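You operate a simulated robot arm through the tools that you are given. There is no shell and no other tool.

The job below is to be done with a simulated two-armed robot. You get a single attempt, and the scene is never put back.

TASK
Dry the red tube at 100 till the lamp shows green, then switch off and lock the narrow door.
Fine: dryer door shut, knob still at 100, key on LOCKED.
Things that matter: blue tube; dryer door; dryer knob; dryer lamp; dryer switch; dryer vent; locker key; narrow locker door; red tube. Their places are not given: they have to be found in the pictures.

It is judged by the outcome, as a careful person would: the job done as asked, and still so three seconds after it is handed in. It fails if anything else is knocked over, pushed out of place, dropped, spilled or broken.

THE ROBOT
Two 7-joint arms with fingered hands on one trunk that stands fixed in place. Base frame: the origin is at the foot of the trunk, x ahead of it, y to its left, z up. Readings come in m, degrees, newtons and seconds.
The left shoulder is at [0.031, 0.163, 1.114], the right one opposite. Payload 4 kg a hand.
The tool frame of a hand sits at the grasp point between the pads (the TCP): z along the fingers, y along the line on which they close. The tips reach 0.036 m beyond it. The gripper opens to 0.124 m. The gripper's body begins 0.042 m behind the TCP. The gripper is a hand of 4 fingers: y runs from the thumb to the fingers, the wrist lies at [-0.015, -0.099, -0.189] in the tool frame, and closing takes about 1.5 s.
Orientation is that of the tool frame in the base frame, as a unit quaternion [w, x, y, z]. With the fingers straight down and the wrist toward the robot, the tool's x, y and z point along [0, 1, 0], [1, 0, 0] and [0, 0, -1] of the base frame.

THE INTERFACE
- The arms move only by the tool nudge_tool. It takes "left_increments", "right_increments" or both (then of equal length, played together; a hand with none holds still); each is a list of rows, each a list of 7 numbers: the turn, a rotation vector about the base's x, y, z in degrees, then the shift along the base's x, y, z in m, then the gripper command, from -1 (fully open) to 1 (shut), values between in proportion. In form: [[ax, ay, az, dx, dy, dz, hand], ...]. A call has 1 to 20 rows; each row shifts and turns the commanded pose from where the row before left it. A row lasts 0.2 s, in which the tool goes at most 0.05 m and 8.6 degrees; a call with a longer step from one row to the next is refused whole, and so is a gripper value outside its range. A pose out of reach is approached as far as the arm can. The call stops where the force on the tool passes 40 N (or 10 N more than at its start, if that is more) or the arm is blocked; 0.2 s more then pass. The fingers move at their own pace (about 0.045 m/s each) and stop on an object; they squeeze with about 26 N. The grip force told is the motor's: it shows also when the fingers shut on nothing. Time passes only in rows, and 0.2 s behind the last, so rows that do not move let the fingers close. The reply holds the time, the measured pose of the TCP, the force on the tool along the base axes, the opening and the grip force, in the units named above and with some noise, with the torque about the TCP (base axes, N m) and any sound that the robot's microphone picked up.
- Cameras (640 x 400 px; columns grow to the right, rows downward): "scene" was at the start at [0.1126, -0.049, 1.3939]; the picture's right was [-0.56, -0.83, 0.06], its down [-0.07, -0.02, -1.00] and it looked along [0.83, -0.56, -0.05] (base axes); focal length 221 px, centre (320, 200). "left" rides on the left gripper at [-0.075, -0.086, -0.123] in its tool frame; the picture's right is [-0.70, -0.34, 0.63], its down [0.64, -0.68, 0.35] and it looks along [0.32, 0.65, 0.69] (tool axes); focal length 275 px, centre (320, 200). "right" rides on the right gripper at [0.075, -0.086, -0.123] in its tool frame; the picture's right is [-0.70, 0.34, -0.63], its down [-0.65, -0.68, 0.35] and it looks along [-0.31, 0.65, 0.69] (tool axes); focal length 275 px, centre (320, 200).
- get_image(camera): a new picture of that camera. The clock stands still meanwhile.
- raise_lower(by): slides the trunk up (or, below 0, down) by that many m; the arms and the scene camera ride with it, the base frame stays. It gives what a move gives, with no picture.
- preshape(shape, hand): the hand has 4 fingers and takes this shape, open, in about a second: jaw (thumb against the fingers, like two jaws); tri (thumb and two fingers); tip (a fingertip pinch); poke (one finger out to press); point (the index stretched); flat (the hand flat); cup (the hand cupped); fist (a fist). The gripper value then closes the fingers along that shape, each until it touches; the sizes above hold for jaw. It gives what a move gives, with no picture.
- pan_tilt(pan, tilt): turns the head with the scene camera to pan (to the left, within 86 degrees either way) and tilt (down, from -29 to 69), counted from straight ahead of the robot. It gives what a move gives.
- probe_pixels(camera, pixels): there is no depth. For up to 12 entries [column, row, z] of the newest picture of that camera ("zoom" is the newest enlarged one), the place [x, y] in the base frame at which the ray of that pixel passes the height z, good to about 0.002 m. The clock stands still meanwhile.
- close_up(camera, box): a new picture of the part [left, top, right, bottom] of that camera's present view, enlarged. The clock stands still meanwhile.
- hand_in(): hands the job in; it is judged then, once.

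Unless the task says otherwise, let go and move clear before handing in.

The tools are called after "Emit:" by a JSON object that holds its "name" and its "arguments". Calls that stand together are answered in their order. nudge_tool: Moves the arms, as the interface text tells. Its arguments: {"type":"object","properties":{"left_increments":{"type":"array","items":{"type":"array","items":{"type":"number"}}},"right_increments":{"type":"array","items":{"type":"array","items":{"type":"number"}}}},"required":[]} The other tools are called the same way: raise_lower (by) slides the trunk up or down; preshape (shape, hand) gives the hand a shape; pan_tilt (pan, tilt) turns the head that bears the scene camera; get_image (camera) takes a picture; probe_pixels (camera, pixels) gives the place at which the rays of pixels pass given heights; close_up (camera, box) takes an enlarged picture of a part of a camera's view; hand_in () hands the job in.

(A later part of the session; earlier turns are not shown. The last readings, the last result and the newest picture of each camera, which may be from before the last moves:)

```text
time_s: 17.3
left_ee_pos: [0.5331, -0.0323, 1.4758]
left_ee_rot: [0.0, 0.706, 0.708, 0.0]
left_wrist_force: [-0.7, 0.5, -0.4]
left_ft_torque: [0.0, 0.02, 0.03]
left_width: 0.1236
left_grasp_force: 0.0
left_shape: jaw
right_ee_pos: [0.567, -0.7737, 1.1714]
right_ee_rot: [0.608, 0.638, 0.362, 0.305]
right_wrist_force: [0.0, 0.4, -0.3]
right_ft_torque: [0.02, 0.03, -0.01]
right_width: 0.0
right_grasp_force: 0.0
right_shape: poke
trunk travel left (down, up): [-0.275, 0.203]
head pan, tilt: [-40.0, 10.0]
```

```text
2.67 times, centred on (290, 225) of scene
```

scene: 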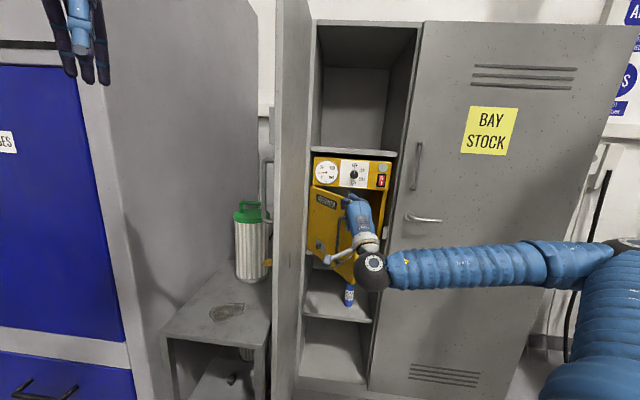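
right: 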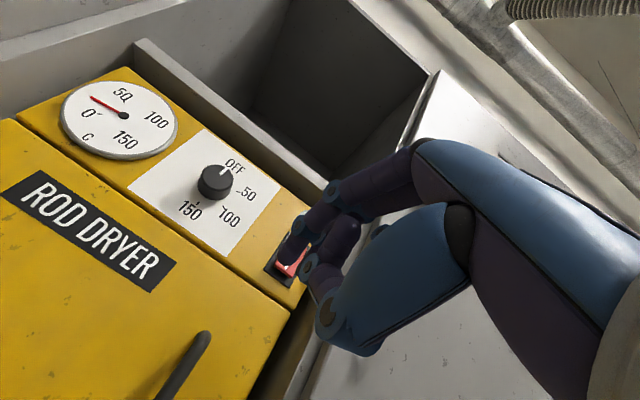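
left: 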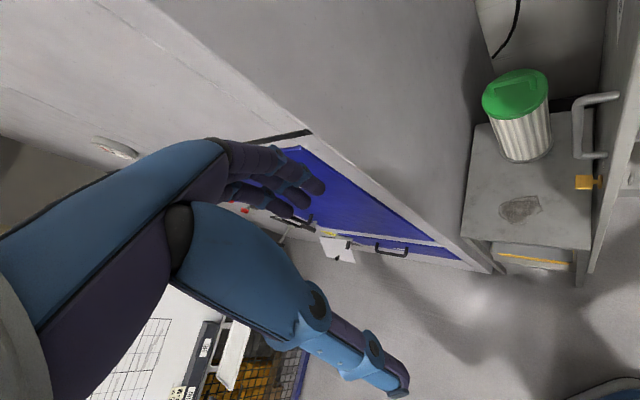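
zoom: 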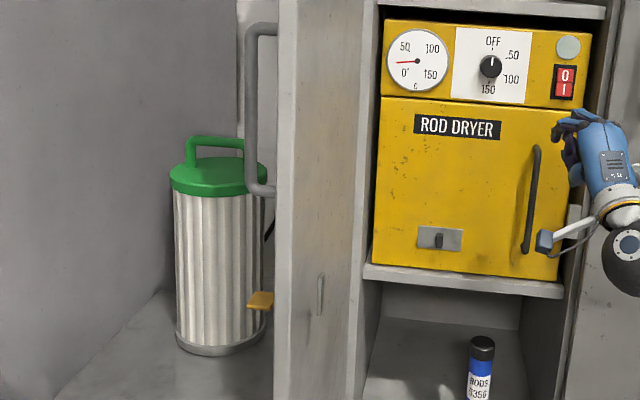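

The vent is a plain plate with a tab and covers whatever is behind it; the switch's 0/I rocker sits at s-right of the knob. Before switching on I'd like to look around for notes (there was a white label on the narrow door's outer face and papers at left), so I'll pan the head.

Emit:
{"name": "pan_tilt", "arguments": {"pan": -5, "tilt": 20}}

Emit:
{"name": "get_image", "arguments": {"camera": "scene"}}

Emit:
{"name": "get_image", "arguments": {"camera": "left"}}

Emit:
{"name": "probe_pixels", "arguments": {"camera": "left", "pixels": [[490, 268, 0.0], [575, 285, 0.0]]}}

```text
time_s: 18.3
left_ee_pos: [0.5342, -0.0347, 1.4749]
left_ee_rot: [0.0, 0.707, 0.707, 0.0]
left_wrist_force: [0.0, -0.3, -0.1]
left_ft_torque: [-0.04, 0.02, -0.02]
left_width: 0.1239
left_grasp_force: 0.2
left_shape: jaw
right_ee_pos: [0.5682, -0.7742, 1.1701]
right_ee_rot: [0.607, 0.638, 0.362, 0.305]
right_wrist_force: [0.2, 0.4, 1.3]
right_ft_torque: [0.02, 0.0, -0.01]
right_width: 0.0
right_grasp_force: 0.1
right_shape: poke
trunk travel left (down, up): [-0.275, 0.203]
head pan, tilt: [-5.0, 20.0]
```

```text
taken
```

scene: 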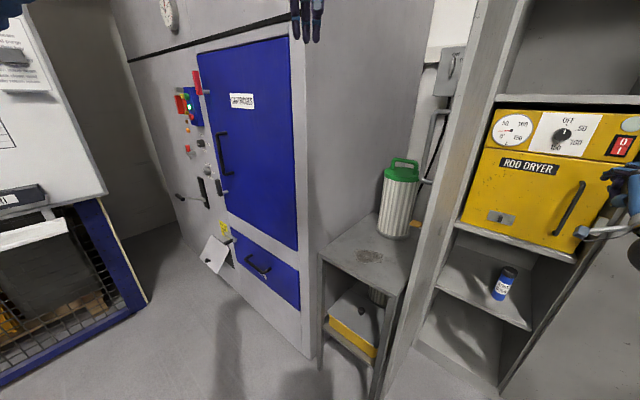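

```text
taken
```

left: 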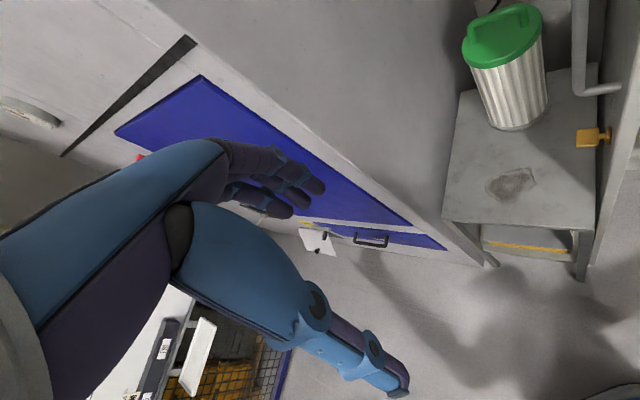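

```text
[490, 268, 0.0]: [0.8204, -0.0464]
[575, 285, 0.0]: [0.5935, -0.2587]
```

The head view shows the bay with the canister, the cartridge cabinet and a white board with text at far left (20,60). I'll zoom on text areas.

Emit:
{"name": "close_up", "arguments": {"camera": "scene", "box": [0, 0, 110, 220]}}

Emit:
{"name": "close_up", "arguments": {"camera": "scene", "box": [160, 60, 320, 290]}}

Emit:
{"name": "close_up", "arguments": {"camera": "left", "box": [540, 0, 640, 180]}}

```text
1.82 times, centred on (55, 110) of scene
```

zoom: 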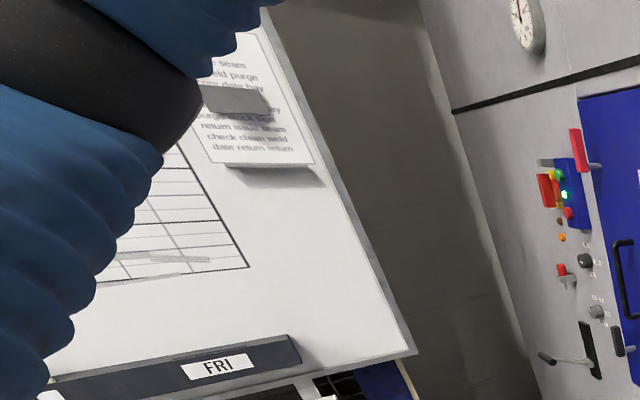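

```text
1.74 times, centred on (240, 175) of scene
```

zoom: 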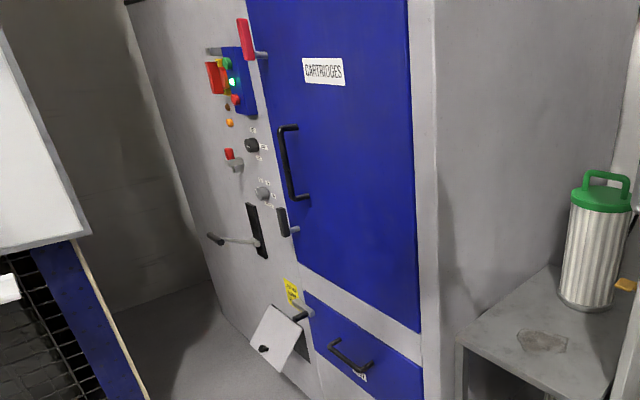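

```text
2.22 times, centred on (590, 90) of left
```

zoom: 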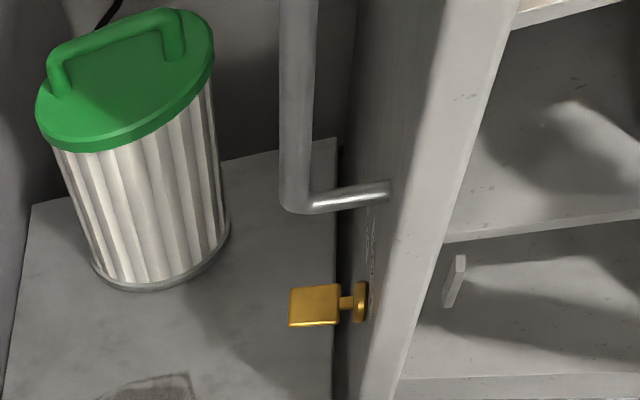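

The papers are just filler text; nothing about the vent, so I'll leave it alone. Next is the knob: I'll try the three-finger shape on the right hand, level the hand, and look.

Emit:
{"name": "preshape", "arguments": {"shape": "tri", "hand": "right"}}

Emit:
{"name": "get_image", "arguments": {"camera": "right"}}

Emit:
{"name": "pan_tilt", "arguments": {"pan": -40, "tilt": 5}}

Emit:
{"name": "close_up", "arguments": {"camera": "scene", "box": [290, 110, 450, 270]}}

```text
time_s: 19.2
left_ee_pos: [0.5337, -0.0334, 1.4734]
left_ee_rot: [-0.001, 0.707, 0.707, 0.0]
left_wrist_force: [0.2, -1.4, -0.4]
left_ft_torque: [0.0, -0.02, 0.01]
left_width: 0.1239
left_grasp_force: 0.0
left_shape: jaw
right_ee_pos: [0.569, -0.7763, 1.1708]
right_ee_rot: [0.608, 0.639, 0.362, 0.304]
right_wrist_force: [-0.6, -1.1, 0.6]
right_ft_torque: [-0.03, -0.01, 0.03]
right_width: 0.1242
right_grasp_force: 0.0
right_shape: tri
trunk travel left (down, up): [-0.275, 0.203]
head pan, tilt: [-5.0, 20.0]
```

```text
taken
```

right: 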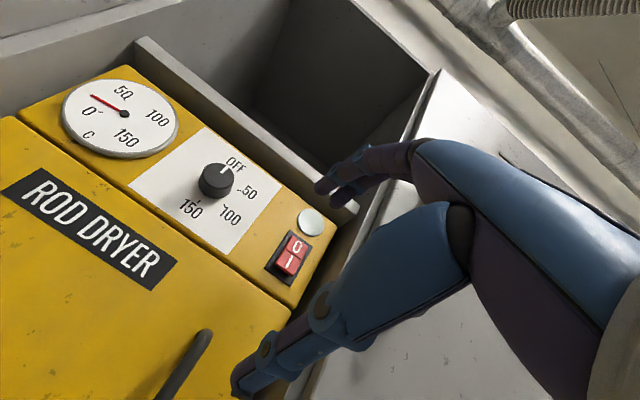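

```text
time_s: 20.2
left_ee_pos: [0.5338, -0.0332, 1.4742]
left_ee_rot: [0.0, 0.707, 0.708, -0.001]
left_wrist_force: [0.0, 0.0, -0.4]
left_ft_torque: [-0.01, -0.01, 0.01]
left_width: 0.1239
left_grasp_force: 0.0
left_shape: jaw
right_ee_pos: [0.5665, -0.7747, 1.1711]
right_ee_rot: [0.607, 0.638, 0.362, 0.304]
right_wrist_force: [0.5, 0.2, -0.4]
right_ft_torque: [0.02, 0.01, 0.0]
right_width: 0.1241
right_grasp_force: 0.1
right_shape: tri
trunk travel left (down, up): [-0.275, 0.203]
head pan, tilt: [-40.0, 5.0]
```

```text
2.50 times, centred on (370, 190) of scene
```

zoom: 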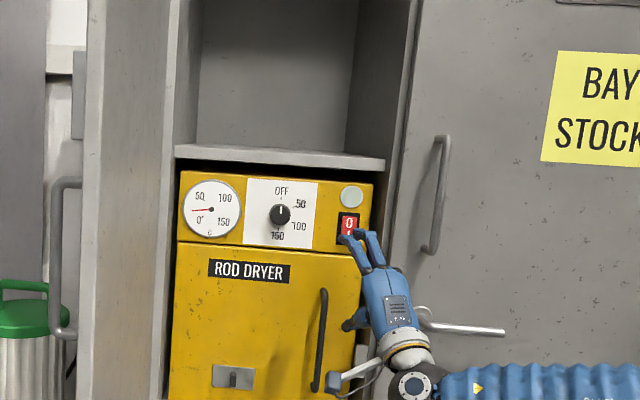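

Clear views: knob (215,180), lamp (311,222), switch (288,258) in the right view. I'll level the hand and move it to a pre-grasp pose in front of the knob (TCP depth 0.95 along the approach direction), narrowing the opening to about 0.07.

Emit:
{"name": "nudge_tool", "arguments": {"right_increments": [[0, -5.3, -0.3, 0, 0, 0.026, -0.13], [0, 0, 0, 0.0265, 0.0117, 0.0265, -0.13], [0, 0, 0, 0.0265, 0.0117, 0.0265, -0.13], [0, 0, 0, 0.027, 0.0117, 0, -0.13], [0, 0, 0, 0, 0, 0, -0.13], [0, 0, 0, 0, 0, 0, -0.13]]}}

Emit:
{"name": "get_image", "arguments": {"camera": "right"}}

Emit:
{"name": "close_up", "arguments": {"camera": "scene", "box": [290, 110, 450, 270]}}

```text
time_s: 21.6
left_ee_pos: [0.5343, -0.0342, 1.4746]
left_ee_rot: [-0.001, 0.707, 0.707, -0.001]
left_wrist_force: [0.6, -0.5, -0.4]
left_ft_torque: [-0.01, 0.0, 0.02]
left_width: 0.1239
left_grasp_force: 0.1
left_shape: jaw
right_ee_pos: [0.6461, -0.7384, 1.2482]
right_ee_rot: [0.624, 0.625, 0.332, 0.331]
right_wrist_force: [-0.2, 0.8, 0.3]
right_ft_torque: [0.02, -0.01, 0.02]
right_width: 0.0704
right_grasp_force: 0.1
right_shape: tri
trunk travel left (down, up): [-0.275, 0.203]
head pan, tilt: [-40.0, 5.0]
```

```text
taken
```

right: 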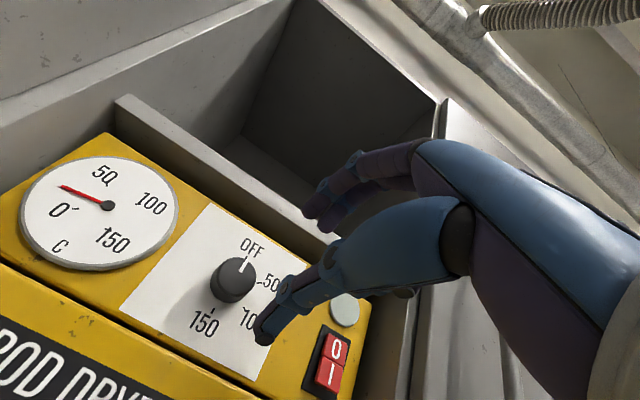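

```text
2.50 times, centred on (370, 190) of scene
```

zoom: 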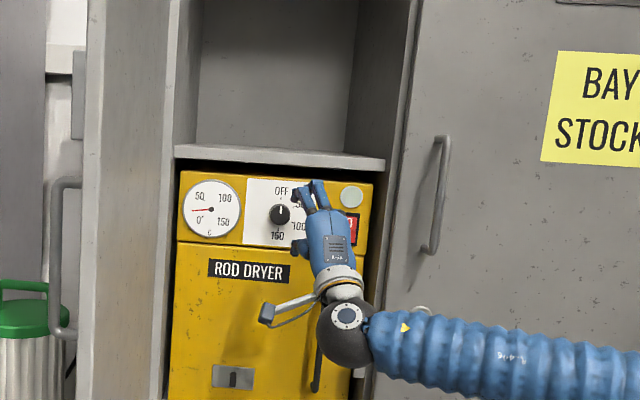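

The hand is level and in front of the knob. I'll zoom on the knob in the right view to check alignment (predicted axis hit at about (234,286)).

Emit:
{"name": "close_up", "arguments": {"camera": "right", "box": [160, 220, 320, 340]}}

Emit:
{"name": "probe_pixels", "arguments": {"camera": "right", "pixels": [[238, 278, 1.24], [238, 278, 1.25], [238, 278, 1.26], [326, 345, 1.24], [331, 374, 1.215], [345, 310, 1.285]]}}

```text
3.33 times, centred on (240, 280) of right
```

zoom: 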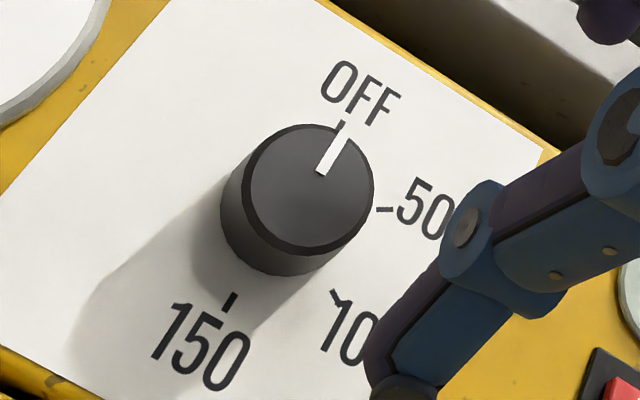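

```text
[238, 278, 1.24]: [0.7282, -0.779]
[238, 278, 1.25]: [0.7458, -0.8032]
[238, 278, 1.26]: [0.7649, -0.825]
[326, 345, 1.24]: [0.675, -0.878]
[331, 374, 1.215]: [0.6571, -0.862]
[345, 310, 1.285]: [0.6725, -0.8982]
```

The knob face centre is at right px (237,277). I'll cross-check its position with the scene camera zoomed in.

Emit:
{"name": "close_up", "arguments": {"camera": "scene", "box": [330, 175, 394, 215]}}

Emit:
{"name": "probe_pixels", "arguments": {"camera": "right", "pixels": [[237, 277, 1.25], [237, 277, 1.255], [237, 277, 1.26]]}}

```text
10.00 times, centred on (362, 195) of scene
```

zoom: 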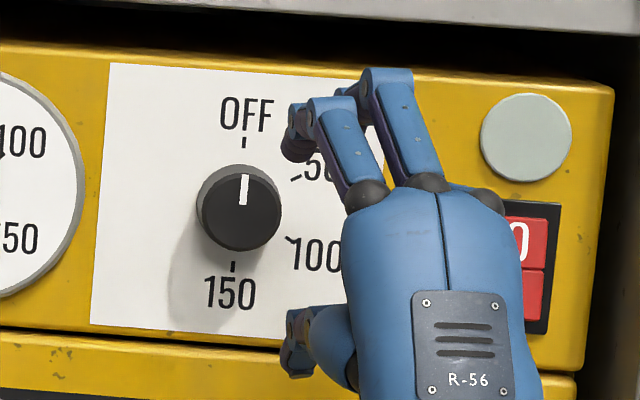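

```text
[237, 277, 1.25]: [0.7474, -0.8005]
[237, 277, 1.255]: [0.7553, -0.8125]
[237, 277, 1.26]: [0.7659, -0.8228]
```

Knob face centre in the scene is at (354.1,196.2); the hand's fingertips straddle the knob height. Probing to finish the cross-check, along with the lamp, 0 and I.

Emit:
{"name": "probe_pixels", "arguments": {"camera": "scene", "pixels": [[354.1, 196.2, 1.25], [354.1, 196.2, 1.255], [354.1, 196.2, 1.26], [382.6, 188.8, 1.285], [382.6, 188.8, 1.29], [384, 200, 1.245], [384, 200, 1.25]]}}

```text
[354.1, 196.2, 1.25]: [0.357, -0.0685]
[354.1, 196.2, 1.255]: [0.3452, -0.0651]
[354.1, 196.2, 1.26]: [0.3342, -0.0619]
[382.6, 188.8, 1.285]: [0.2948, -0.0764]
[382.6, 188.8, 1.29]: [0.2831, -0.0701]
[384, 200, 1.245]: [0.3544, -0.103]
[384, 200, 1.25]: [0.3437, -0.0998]
```

Those scene probes used the old full picture, so I'll probe the newest zoom directly instead.

Emit:
{"name": "probe_pixels", "arguments": {"camera": "zoom", "pixels": [[241, 212, 1.25], [241, 212, 1.255], [241, 212, 1.26], [526, 137, 1.285], [526, 137, 1.29], [520, 240, 1.24], [520, 240, 1.245], [530, 295, 1.22], [530, 295, 1.215]]}}

```text
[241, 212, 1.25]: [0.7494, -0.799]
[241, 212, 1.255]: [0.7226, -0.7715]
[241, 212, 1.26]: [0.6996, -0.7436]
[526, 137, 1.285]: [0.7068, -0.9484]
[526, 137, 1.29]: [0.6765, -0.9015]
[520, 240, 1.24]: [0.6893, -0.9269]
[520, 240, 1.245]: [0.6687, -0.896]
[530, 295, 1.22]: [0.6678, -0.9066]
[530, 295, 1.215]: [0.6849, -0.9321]
```

Both cameras now agree: knob face centre at about (0.748,-0.8005,1.250), 5 mm left and 2 mm above my tool axis. Before grasping I'll test in free space that the wrist can roll +60° and then -60° about the approach axis (I need a 120° clockwise turn).

Emit:
{"name": "nudge_tool", "arguments": {"right_increments": [[7.05, -4.75, 0, 0.0028, 0.0041, 0.002, -0.13], [7.05, -4.75, 0, 0, 0, 0, -0.13], [7.05, -4.75, 0, 0, 0, 0, -0.13], [7.05, -4.75, 0, 0, 0, 0, -0.13], [7.05, -4.75, 0, 0, 0, 0, -0.13], [7.05, -4.75, 0, 0, 0, 0, -0.13], [7.05, -4.75, 0, 0, 0, 0, -0.13]]}}

Emit:
{"name": "get_image", "arguments": {"camera": "scene"}}

```text
time_s: 23.2
left_ee_pos: [0.5346, -0.0347, 1.4744]
left_ee_rot: [0.0, 0.707, 0.707, 0.0]
left_wrist_force: [0.5, -0.5, -0.6]
left_ft_torque: [-0.01, 0.01, 0.0]
left_width: 0.1238
left_grasp_force: 0.1
left_shape: jaw
right_ee_pos: [0.6503, -0.7351, 1.2488]
right_ee_rot: [0.376, 0.708, -0.022, 0.597]
right_wrist_force: [0.4, 0.2, 0.0]
right_ft_torque: [-0.05, -0.01, 0.01]
right_width: 0.0703
right_grasp_force: 0.0
right_shape: tri
trunk travel left (down, up): [-0.275, 0.203]
head pan, tilt: [-40.0, 5.0]
```

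```text
taken
```

scene: 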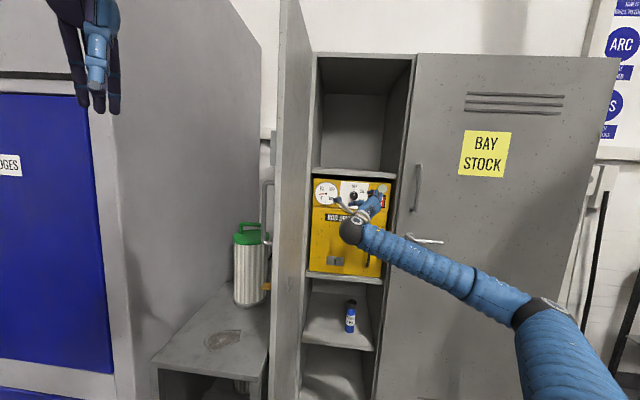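

+60° roll is reachable. Now I'll roll back to -60°.

Emit:
{"name": "nudge_tool", "arguments": {"right_increments": [[-7.05, 4.75, 0, 0, 0, 0, -0.13], [-7.05, 4.75, 0, 0, 0, 0, -0.13], [-7.05, 4.75, 0, 0, 0, 0, -0.13], [-7.05, 4.75, 0, 0, 0, 0, -0.13], [-7.05, 4.75, 0, 0, 0, 0, -0.13], [-7.05, 4.75, 0, 0, 0, 0, -0.13], [-7.05, 4.75, 0, 0, 0, 0, -0.13], [-7.05, 4.75, 0, 0, 0, 0, -0.13], [-7.05, 4.75, 0, 0, 0, 0, -0.13], [-7.05, 4.75, 0, 0, 0, 0, -0.13], [-7.05, 4.75, 0, 0, 0, 0, -0.13], [-7.05, 4.75, 0, 0, 0, 0, -0.13], [-7.05, 4.75, 0, 0, 0, 0, -0.13], [-7.05, 4.75, 0, 0, 0, 0, -0.13]]}}

Emit:
{"name": "get_image", "arguments": {"camera": "scene"}}

Emit:
{"name": "get_image", "arguments": {"camera": "right"}}

```text
time_s: 26.2
left_ee_pos: [0.5342, -0.0333, 1.4747]
left_ee_rot: [0.001, 0.707, 0.707, 0.0]
left_wrist_force: [0.4, -0.3, 0.1]
left_ft_torque: [0.0, 0.0, -0.01]
left_width: 0.1237
left_grasp_force: 0.1
left_shape: jaw
right_ee_pos: [0.6499, -0.7341, 1.25]
right_ee_rot: [0.707, 0.376, 0.599, -0.023]
right_wrist_force: [-0.2, 0.4, -0.3]
right_ft_torque: [0.04, 0.03, 0.01]
right_width: 0.0704
right_grasp_force: 0.2
right_shape: tri
trunk travel left (down, up): [-0.275, 0.203]
head pan, tilt: [-40.0, 5.0]
```

```text
taken
```

scene: 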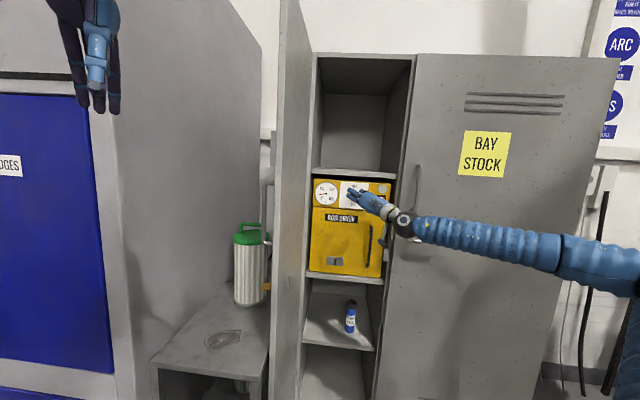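

```text
taken
```

right: 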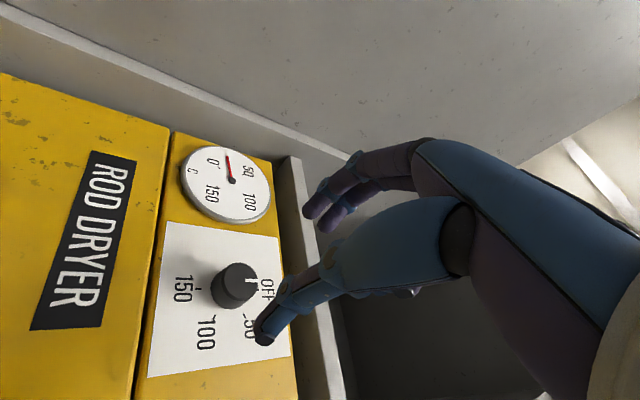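

Both rolls are reachable and the knob now sits right on the tool axis (image (238,283) vs predicted (240,284)). I'll advance to put the fingertips around the knob, stopping short of the panel.

Emit:
{"name": "nudge_tool", "arguments": {"right_increments": [[0, 0, 0, 0.0207, -0.014, 0, -0.13], [0, 0, 0, 0.0207, -0.014, 0, -0.13], [0, 0, 0, 0.0207, -0.014, 0, -0.13], [0, 0, 0, 0.0133, -0.0089, 0, -0.13]]}}

Emit:
{"name": "get_image", "arguments": {"camera": "right"}}

Emit:
{"name": "close_up", "arguments": {"camera": "scene", "box": [310, 165, 430, 240]}}

```text
time_s: 27.2
left_ee_pos: [0.534, -0.0342, 1.4733]
left_ee_rot: [-0.001, 0.707, 0.707, -0.001]
left_wrist_force: [0.5, -0.5, 0.1]
left_ft_torque: [-0.02, 0.0, 0.01]
left_width: 0.1236
left_grasp_force: 0.1
left_shape: jaw
right_ee_pos: [0.7246, -0.7868, 1.2495]
right_ee_rot: [0.707, 0.378, 0.598, -0.023]
right_wrist_force: [-0.7, -0.6, 0.9]
right_ft_torque: [0.01, -0.03, 0.0]
right_width: 0.0706
right_grasp_force: 0.1
right_shape: tri
trunk travel left (down, up): [-0.275, 0.203]
head pan, tilt: [-40.0, 5.0]
```

```text
taken
```

right: 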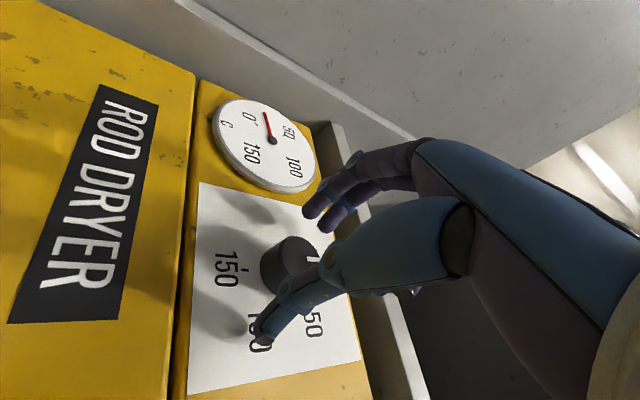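

```text
5.33 times, centred on (370, 202) of scene
```

zoom: 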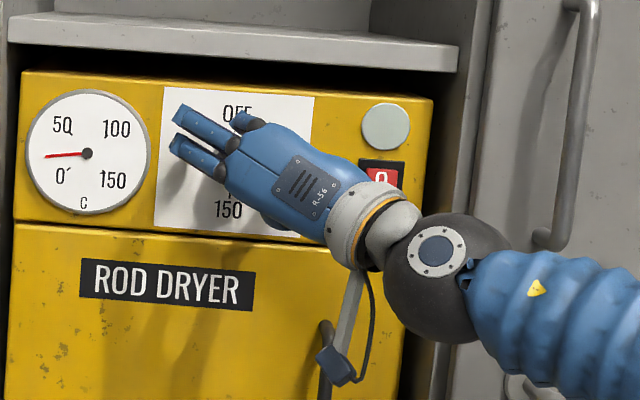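

The fingertips straddle the knob, tips about level with its face. I'll go another 12 mm deeper gently, then look.

Emit:
{"name": "nudge_tool", "arguments": {"right_increments": [[0, 0, 0, 0.005, -0.0034, 0, -0.13], [0, 0, 0, 0.005, -0.0034, 0, -0.13]]}}

Emit:
{"name": "close_up", "arguments": {"camera": "right", "box": [180, 160, 380, 360]}}

Emit:
{"name": "close_up", "arguments": {"camera": "scene", "box": [310, 165, 430, 240]}}

```text
time_s: 27.8
left_ee_pos: [0.5326, -0.0321, 1.4749]
left_ee_rot: [0.002, 0.707, 0.707, 0.001]
left_wrist_force: [-0.1, 0.5, -0.1]
left_ft_torque: [0.0, 0.0, -0.01]
left_width: 0.1238
left_grasp_force: 0.0
left_shape: jaw
right_ee_pos: [0.7331, -0.7897, 1.2517]
right_ee_rot: [0.707, 0.376, 0.598, -0.022]
right_wrist_force: [-16.0, 13.5, -0.6]
right_ft_torque: [0.37, 0.37, -0.68]
right_width: 0.0718
right_grasp_force: 0.0
right_shape: tri
trunk travel left (down, up): [-0.275, 0.203]
head pan, tilt: [-40.0, 5.0]
```

```text
2.00 times, centred on (280, 260) of right
```

zoom: 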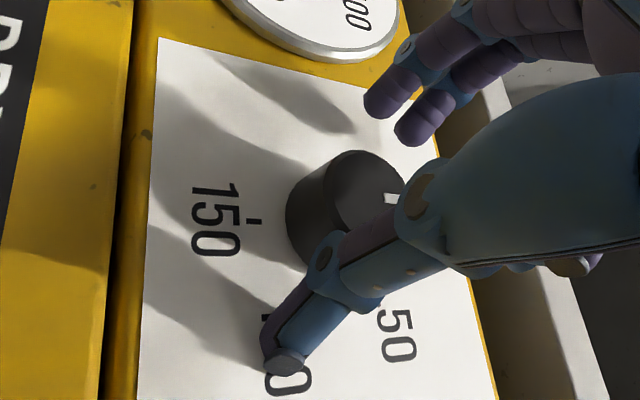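

```text
5.33 times, centred on (370, 202) of scene
```

zoom: 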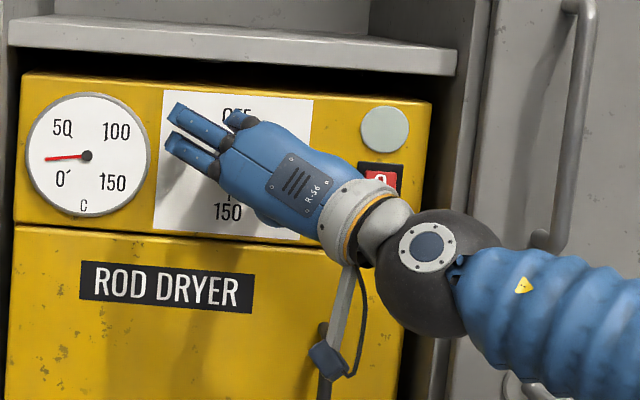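

A 21 N contact: the thumb tip (zoom 285,360) is touching the panel. I'll back off 6 mm, then close the fingers on the knob.

Emit:
{"name": "nudge_tool", "arguments": {"right_increments": [[0, 0, 0, -0.0058, 0.0039, -0.001, -0.13], [0, 0, 0, 0, 0, 0, -0.13], [0, 0, 0, 0, 0, 0, 0.2], [0, 0, 0, 0, 0, 0, 0.4]]}}

Emit:
{"name": "close_up", "arguments": {"camera": "right", "box": [180, 160, 380, 360]}}

```text
time_s: 28.8
left_ee_pos: [0.5339, -0.0336, 1.4745]
left_ee_rot: [0.0, 0.707, 0.707, 0.0]
left_wrist_force: [-1.3, -0.2, 0.0]
left_ft_torque: [0.01, 0.0, -0.03]
left_width: 0.1236
left_grasp_force: 0.0
left_shape: jaw
right_ee_pos: [0.7298, -0.7894, 1.2482]
right_ee_rot: [0.706, 0.378, 0.598, -0.022]
right_wrist_force: [-2.1, -2.2, -2.8]
right_ft_torque: [0.03, 0.09, -0.06]
right_width: 0.0406
right_grasp_force: 0.0
right_shape: tri
trunk travel left (down, up): [-0.275, 0.203]
head pan, tilt: [-40.0, 5.0]
```

```text
2.00 times, centred on (280, 260) of right
```

zoom: 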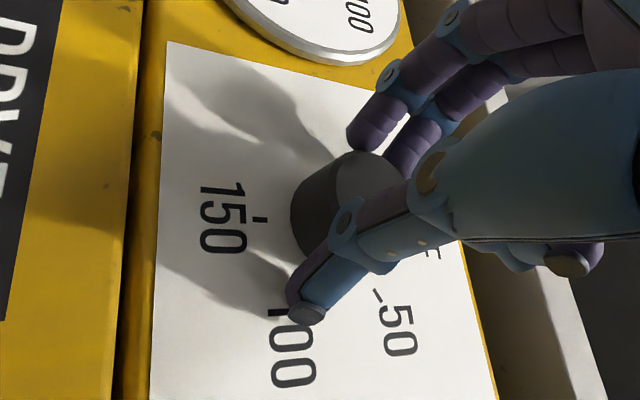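

Opening is 40 mm and fingers flank the knob. I'll close fully to grip it and let the force build.

Emit:
{"name": "nudge_tool", "arguments": {"right_increments": [[0, 0, 0, 0, 0, 0, 0.7], [0, 0, 0, 0, 0, 0, 1], [0, 0, 0, 0, 0, 0, 1], [0, 0, 0, 0, 0, 0, 1]]}}

Emit:
{"name": "close_up", "arguments": {"camera": "right", "box": [180, 160, 380, 360]}}

Emit:
{"name": "close_up", "arguments": {"camera": "scene", "box": [310, 165, 430, 240]}}

```text
time_s: 29.8
left_ee_pos: [0.5331, -0.0343, 1.4753]
left_ee_rot: [0.001, 0.707, 0.707, 0.0]
left_wrist_force: [0.5, 0.0, 0.3]
left_ft_torque: [0.0, -0.02, -0.01]
left_width: 0.1236
left_grasp_force: 0.0
left_shape: jaw
right_ee_pos: [0.7288, -0.7874, 1.2481]
right_ee_rot: [0.706, 0.377, 0.599, -0.021]
right_wrist_force: [-4.6, -0.4, -3.0]
right_ft_torque: [-0.03, -0.01, 0.06]
right_width: 0.0354
right_grasp_force: 26.2
right_shape: tri
trunk travel left (down, up): [-0.275, 0.203]
head pan, tilt: [-40.0, 5.0]
```

```text
2.00 times, centred on (280, 260) of right
```

zoom: 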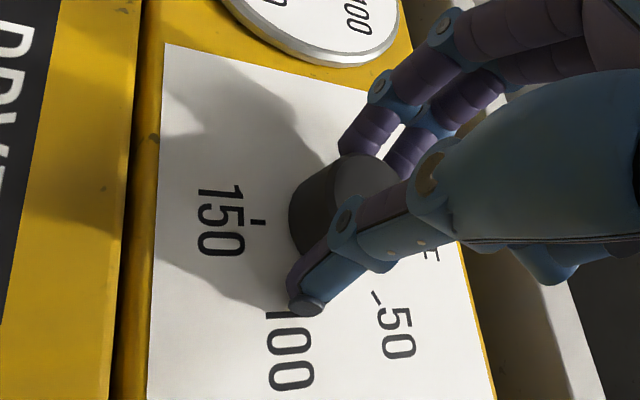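

```text
5.33 times, centred on (370, 202) of scene
```

zoom: 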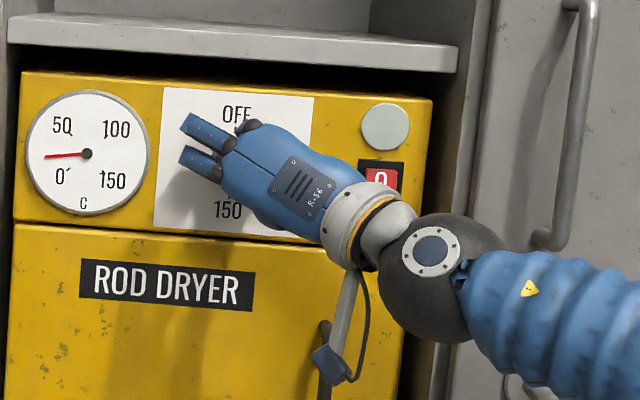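

Gripped at 35 mm width with 26 N. I'll turn clockwise about 34° and check that the knob follows.

Emit:
{"name": "nudge_tool", "arguments": {"right_increments": [[7.05, -4.75, 0, 0, 0, 0, 1], [7.05, -4.75, 0, 0, 0, 0, 1], [7.05, -4.75, 0, 0, 0, 0, 1], [7.05, -4.75, 0, 0, 0, 0, 1]]}}

Emit:
{"name": "close_up", "arguments": {"camera": "right", "box": [180, 160, 380, 360]}}

Emit:
{"name": "close_up", "arguments": {"camera": "scene", "box": [310, 165, 430, 240]}}

```text
time_s: 30.8
left_ee_pos: [0.5344, -0.0336, 1.4739]
left_ee_rot: [0.0, 0.707, 0.707, -0.001]
left_wrist_force: [1.0, 0.0, -0.1]
left_ft_torque: [0.0, -0.02, -0.03]
left_width: 0.1236
left_grasp_force: 0.1
left_shape: jaw
right_ee_pos: [0.7303, -0.7875, 1.2492]
right_ee_rot: [0.682, 0.536, 0.461, 0.187]
right_wrist_force: [0.4, 3.2, -2.1]
right_ft_torque: [-0.32, -0.32, 0.3]
right_width: 0.0359
right_grasp_force: 25.9
right_shape: tri
trunk travel left (down, up): [-0.275, 0.203]
head pan, tilt: [-40.0, 5.0]
```

```text
2.00 times, centred on (280, 260) of right
```

zoom: 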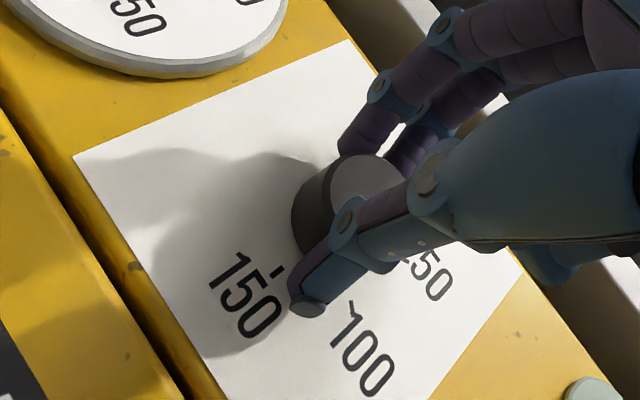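

```text
5.33 times, centred on (370, 202) of scene
```

zoom: 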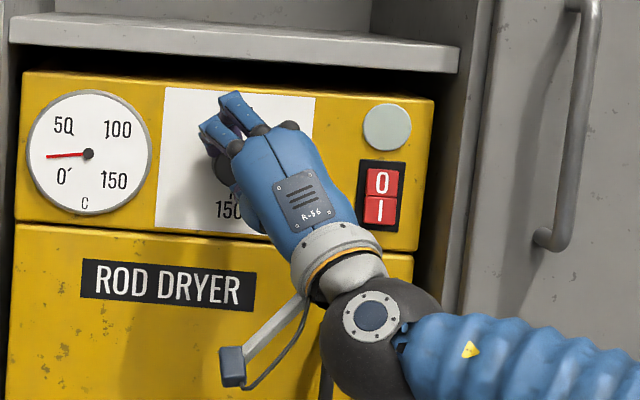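

No sign of slip and torque is small; the pointer is hidden by the hand. I'll continue turning to a total of ~119°.

Emit:
{"name": "nudge_tool", "arguments": {"right_increments": [[7.05, -4.75, 0, 0, 0, 0, 1], [7.05, -4.75, 0, 0, 0, 0, 1], [7.05, -4.75, 0, 0, 0, 0, 1], [7.05, -4.75, 0, 0, 0, 0, 1], [7.05, -4.75, 0, 0, 0, 0, 1]]}}

Emit:
{"name": "close_up", "arguments": {"camera": "right", "box": [180, 160, 380, 360]}}

Emit:
{"name": "close_up", "arguments": {"camera": "scene", "box": [310, 165, 430, 240]}}

```text
time_s: 32.0
left_ee_pos: [0.5355, -0.0334, 1.4747]
left_ee_rot: [-0.001, 0.707, 0.707, 0.0]
left_wrist_force: [0.7, -0.5, 0.3]
left_ft_torque: [0.0, 0.01, 0.02]
left_width: 0.1237
left_grasp_force: 0.1
left_shape: jaw
right_ee_pos: [0.7294, -0.7871, 1.2506]
right_ee_rot: [0.567, 0.667, 0.236, 0.422]
right_wrist_force: [-1.2, 10.5, 3.3]
right_ft_torque: [-0.44, -0.52, 0.03]
right_width: 0.0363
right_grasp_force: 25.6
right_shape: tri
trunk travel left (down, up): [-0.275, 0.203]
head pan, tilt: [-40.0, 5.0]
```

```text
2.00 times, centred on (280, 260) of right
```

zoom: 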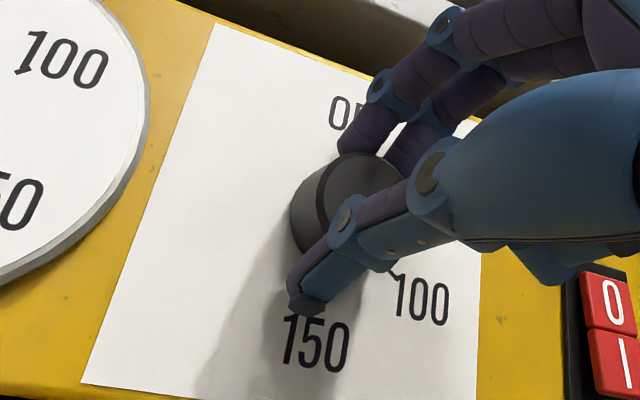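

```text
5.33 times, centred on (370, 202) of scene
```

zoom: 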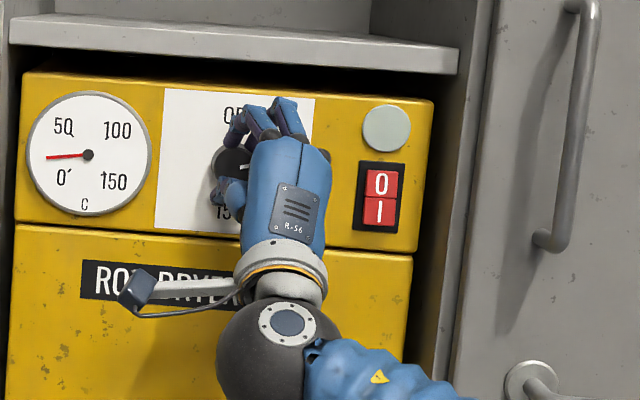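

The white pointer now shows at scene zoom (245,166), pointing right, so the knob follows. I'll zoom to read its angle.

Emit:
{"name": "close_up", "arguments": {"camera": "scene", "box": [338, 180, 386, 210]}}

```text
13.33 times, centred on (362, 195) of scene
```

zoom: 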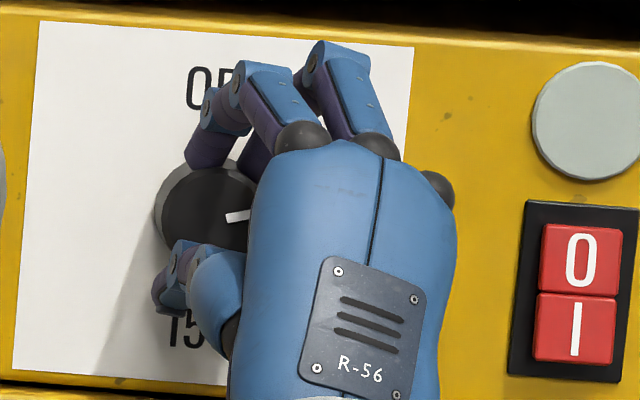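

The pointer is at ~76° as commanded, so no slip. The 100 tick is at 120°, so I turn a further 43.5°.

Emit:
{"name": "nudge_tool", "arguments": {"right_increments": [[7.05, -4.75, 0, 0, 0, 0, 1], [7.05, -4.75, 0, 0, 0, 0, 1], [7.05, -4.75, 0, 0, 0, 0, 1], [7.05, -4.75, 0, 0, 0, 0, 1], [7.05, -4.75, 0, 0, 0, 0, 1], [0.83, -0.56, 0, 0, 0, 0, 1]]}}

Emit:
{"name": "close_up", "arguments": {"camera": "scene", "box": [338, 180, 386, 210]}}

Emit:
{"name": "close_up", "arguments": {"camera": "right", "box": [180, 160, 380, 360]}}

```text
time_s: 33.4
left_ee_pos: [0.5335, -0.0334, 1.4734]
left_ee_rot: [0.0, 0.707, 0.707, 0.0]
left_wrist_force: [0.4, -0.9, -0.1]
left_ft_torque: [0.01, -0.02, -0.02]
left_width: 0.1237
left_grasp_force: 0.0
left_shape: jaw
right_ee_pos: [0.7276, -0.7866, 1.2514]
right_ee_rot: [0.372, 0.706, -0.026, 0.602]
right_wrist_force: [-10.1, 6.9, 8.5]
right_ft_torque: [-0.36, -0.44, -0.44]
right_width: 0.0362
right_grasp_force: 26.3
right_shape: tri
trunk travel left (down, up): [-0.275, 0.203]
head pan, tilt: [-40.0, 5.0]
```

```text
13.33 times, centred on (362, 195) of scene
```

zoom: 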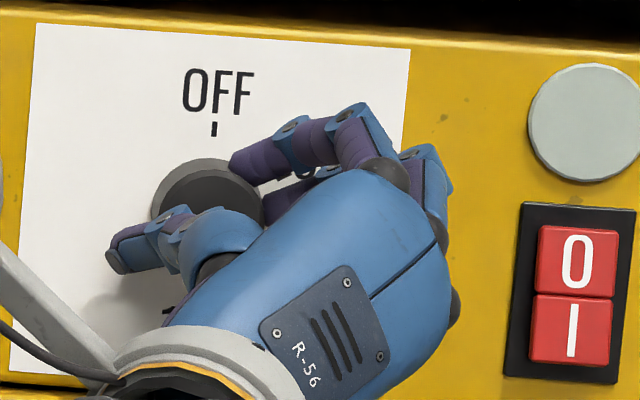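

```text
2.00 times, centred on (280, 260) of right
```

zoom: 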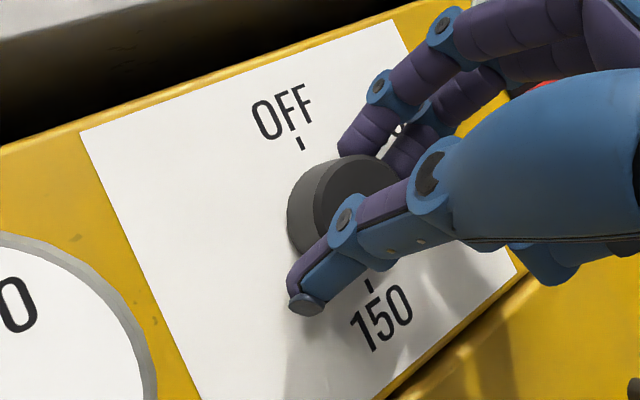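

The turn is complete by command (~120°). I'll release the knob, back straight out and read the pointer.

Emit:
{"name": "nudge_tool", "arguments": {"right_increments": [[0, 0, 0, 0, 0, 0, 0.3], [0, 0, 0, 0, 0, 0, -0.13], [0, 0, 0, 0, 0, 0, -0.13], [0, 0, 0, 0, 0, 0, -0.13], [0, 0, 0, -0.0207, 0.014, 0, -0.13], [0, 0, 0, -0.0332, 0.0224, 0, -0.13], [0, 0, 0, -0.0332, 0.0224, 0, -0.13], [0, 0, 0, -0.0166, 0.0112, 0, -0.13]]}}

Emit:
{"name": "get_image", "arguments": {"camera": "right"}}

Emit:
{"name": "close_up", "arguments": {"camera": "scene", "box": [330, 175, 394, 215]}}

```text
time_s: 35.2
left_ee_pos: [0.5339, -0.0341, 1.4758]
left_ee_rot: [0.001, 0.707, 0.707, 0.0]
left_wrist_force: [-0.7, -0.2, 0.7]
left_ft_torque: [-0.02, -0.01, -0.02]
left_width: 0.1238
left_grasp_force: 0.1
left_shape: jaw
right_ee_pos: [0.6252, -0.7197, 1.2491]
right_ee_rot: [0.372, 0.707, -0.028, 0.601]
right_wrist_force: [0.3, 0.9, -1.0]
right_ft_torque: [-0.03, -0.03, -0.01]
right_width: 0.0697
right_grasp_force: 0.0
right_shape: tri
trunk travel left (down, up): [-0.275, 0.203]
head pan, tilt: [-40.0, 5.0]
```

```text
taken
```

right: 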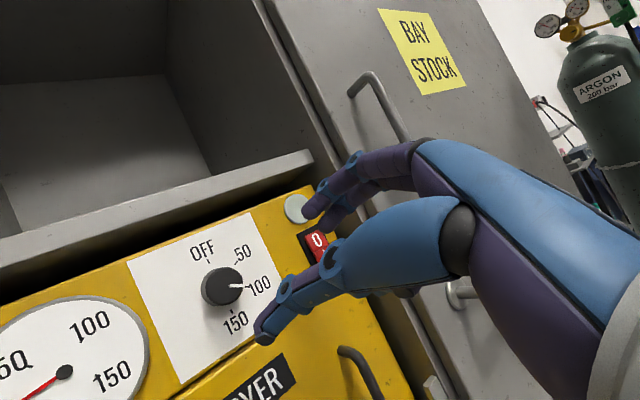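

```text
10.00 times, centred on (362, 195) of scene
```

zoom: 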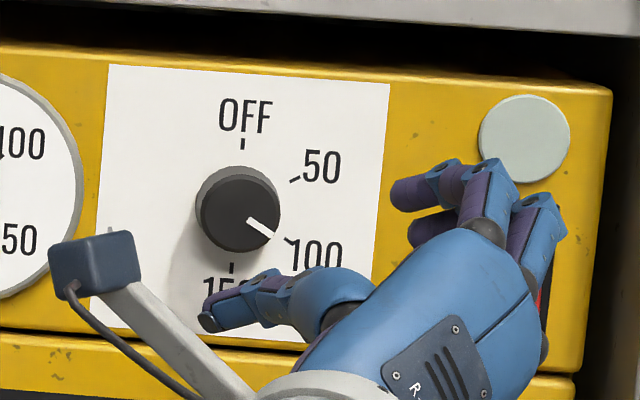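

The pointer now points exactly at the 100 tick. Next I'll change to the poke shape and look at where the fingertip is.

Emit:
{"name": "preshape", "arguments": {"shape": "poke", "hand": "right"}}

Emit:
{"name": "get_image", "arguments": {"camera": "right"}}

Emit:
{"name": "close_up", "arguments": {"camera": "scene", "box": [310, 165, 430, 240]}}

```text
time_s: 36.1
left_ee_pos: [0.5348, -0.0341, 1.4743]
left_ee_rot: [0.001, 0.707, 0.707, 0.0]
left_wrist_force: [-0.1, 0.2, -0.2]
left_ft_torque: [0.01, -0.02, -0.03]
left_width: 0.1236
left_grasp_force: 0.0
left_shape: jaw
right_ee_pos: [0.6263, -0.7198, 1.2491]
right_ee_rot: [0.372, 0.707, -0.028, 0.601]
right_wrist_force: [-0.5, 0.7, 0.3]
right_ft_torque: [-0.01, -0.01, 0.07]
right_width: 0.0003
right_grasp_force: 0.1
right_shape: poke
trunk travel left (down, up): [-0.275, 0.203]
head pan, tilt: [-40.0, 5.0]
```

```text
taken
```

right: 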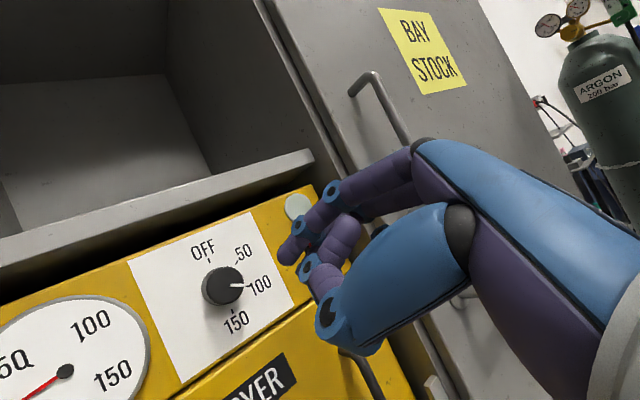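

```text
5.33 times, centred on (370, 202) of scene
```

zoom: 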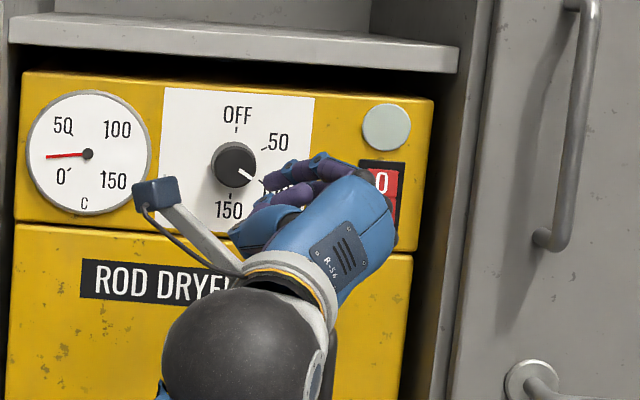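

The fingertip is about 4 cm ahead of the TCP and nearly on axis. I'll shift the hand right and down so the tip lines up in front of the "I" half of the switch, staying ~5 cm away.

Emit:
{"name": "nudge_tool", "arguments": {"right_increments": [[0, 0, 0, -0.0185, -0.0275, -0.011, -1], [0, 0, 0, -0.0185, -0.0275, -0.011, -1], [0, 0, 0, -0.0185, -0.0274, -0.011, -1], [0, 0, 0, -0.0185, -0.0274, -0.011, -1], [0, 0, 0, 0.0324, -0.0218, 0, -1], [0, 0, 0, 0.0323, -0.0218, 0, -1]]}}

Emit:
{"name": "get_image", "arguments": {"camera": "right"}}

Emit:
{"name": "close_up", "arguments": {"camera": "scene", "box": [330, 165, 430, 230]}}

```text
time_s: 37.5
left_ee_pos: [0.5332, -0.0302, 1.4756]
left_ee_rot: [0.001, 0.707, 0.707, 0.0]
left_wrist_force: [-0.4, 0.2, 0.0]
left_ft_torque: [-0.01, -0.05, 0.0]
left_width: 0.124
left_grasp_force: 0.1
left_shape: jaw
right_ee_pos: [0.6161, -0.8684, 1.2081]
right_ee_rot: [0.372, 0.705, -0.026, 0.603]
right_wrist_force: [-3.0, 18.8, -0.2]
right_ft_torque: [-0.15, -0.08, -0.6]
right_width: 0.0
right_grasp_force: 0.1
right_shape: poke
trunk travel left (down, up): [-0.275, 0.203]
head pan, tilt: [-40.0, 5.0]
```

```text
taken
```

right: 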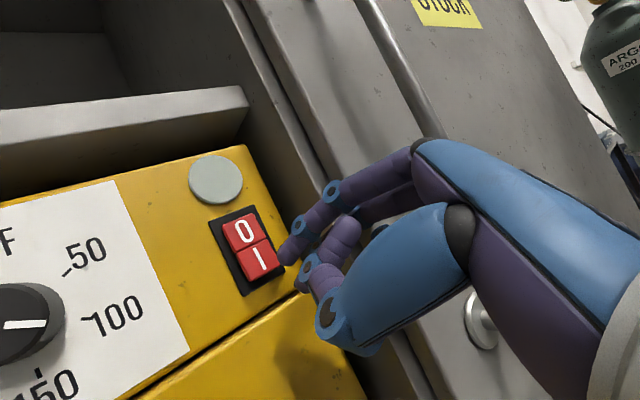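

```text
6.15 times, centred on (380, 198) of scene
```

zoom: 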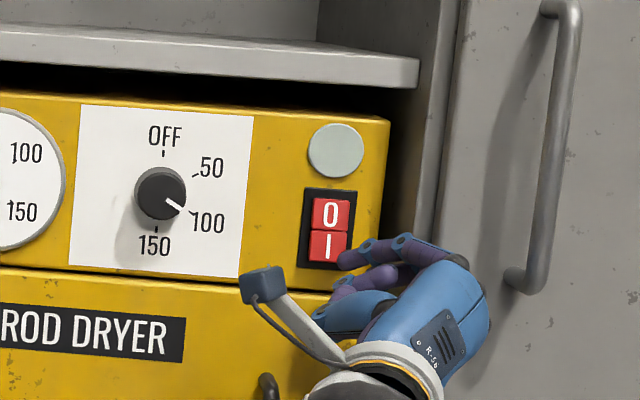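

A 19 N sideways push shows the hand's right side is touching the locker's right jamb/bay door. I'll back off and roll the hand further clockwise (~+34°) so the folded fingers point down instead of right.

Emit:
{"name": "nudge_tool", "arguments": {"right_increments": [[0, 0, 0, -0.0249, 0.0168, 0, -1], [0, 0, 0, -0.0332, 0.0224, 0, -1], [0, 0, 0, -0.0166, 0.0112, 0, -1], [7.05, -4.75, 0, 0, 0, 0, -1], [7.05, -4.75, 0, 0, 0, 0, -1], [7.05, -4.75, 0, 0, 0, 0, -1], [7.05, -4.75, 0, 0, 0, 0, -1]]}}

Emit:
{"name": "get_image", "arguments": {"camera": "right"}}

Emit:
{"name": "get_image", "arguments": {"camera": "scene"}}

```text
time_s: 39.1
left_ee_pos: [0.5332, -0.0332, 1.4743]
left_ee_rot: [0.0, 0.707, 0.707, 0.0]
left_wrist_force: [-0.3, 0.1, 0.3]
left_ft_torque: [-0.04, -0.01, 0.0]
left_width: 0.1236
left_grasp_force: 0.0
left_shape: jaw
right_ee_pos: [0.5417, -0.8208, 1.2029]
right_ee_rot: [0.178, 0.668, -0.233, 0.684]
right_wrist_force: [0.0, -0.1, 0.0]
right_ft_torque: [0.01, -0.02, 0.06]
right_width: 0.0002
right_grasp_force: 0.1
right_shape: poke
trunk travel left (down, up): [-0.275, 0.203]
head pan, tilt: [-40.0, 5.0]
```

```text
taken
```

right: 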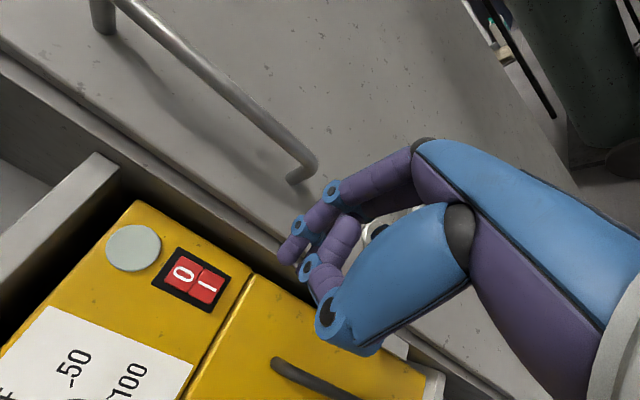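

```text
taken
```

scene: 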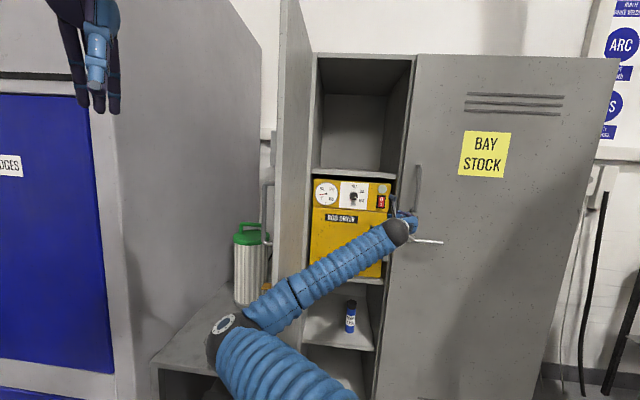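

The roll worked (elbow now lower left). I'll zoom to see how the hand sits relative to the jamb and switch.

Emit:
{"name": "close_up", "arguments": {"camera": "scene", "box": [350, 165, 450, 265]}}

Emit:
{"name": "close_up", "arguments": {"camera": "right", "box": [80, 180, 400, 380]}}

Emit:
{"name": "probe_pixels", "arguments": {"camera": "right", "pixels": [[205, 284, 1.215], [205, 284, 1.22], [184, 272, 1.24], [184, 272, 1.235]]}}

```text
4.00 times, centred on (400, 215) of scene
```

zoom: 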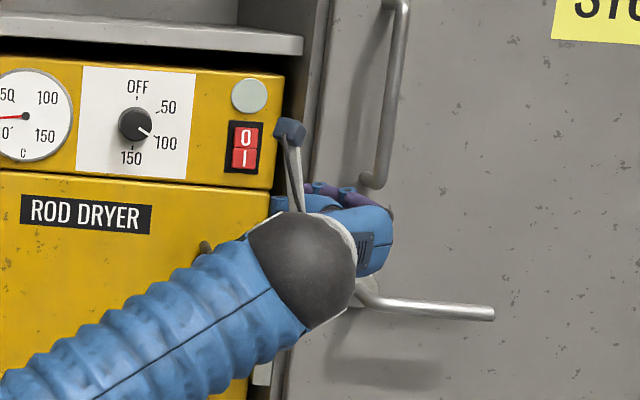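

```text
2.00 times, centred on (240, 280) of right
```

zoom: 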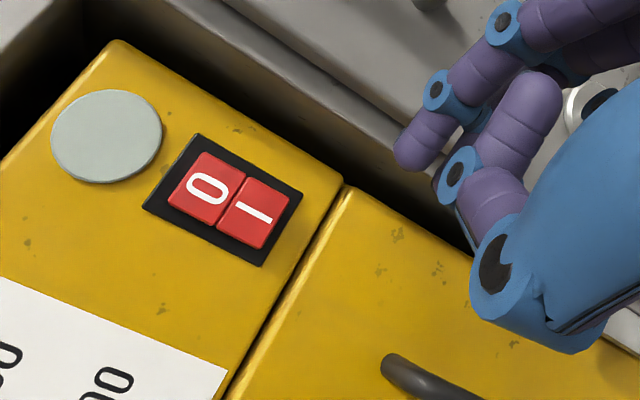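

```text
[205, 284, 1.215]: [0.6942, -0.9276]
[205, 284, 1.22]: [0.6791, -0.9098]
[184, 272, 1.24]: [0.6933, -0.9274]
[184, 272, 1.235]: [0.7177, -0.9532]
```

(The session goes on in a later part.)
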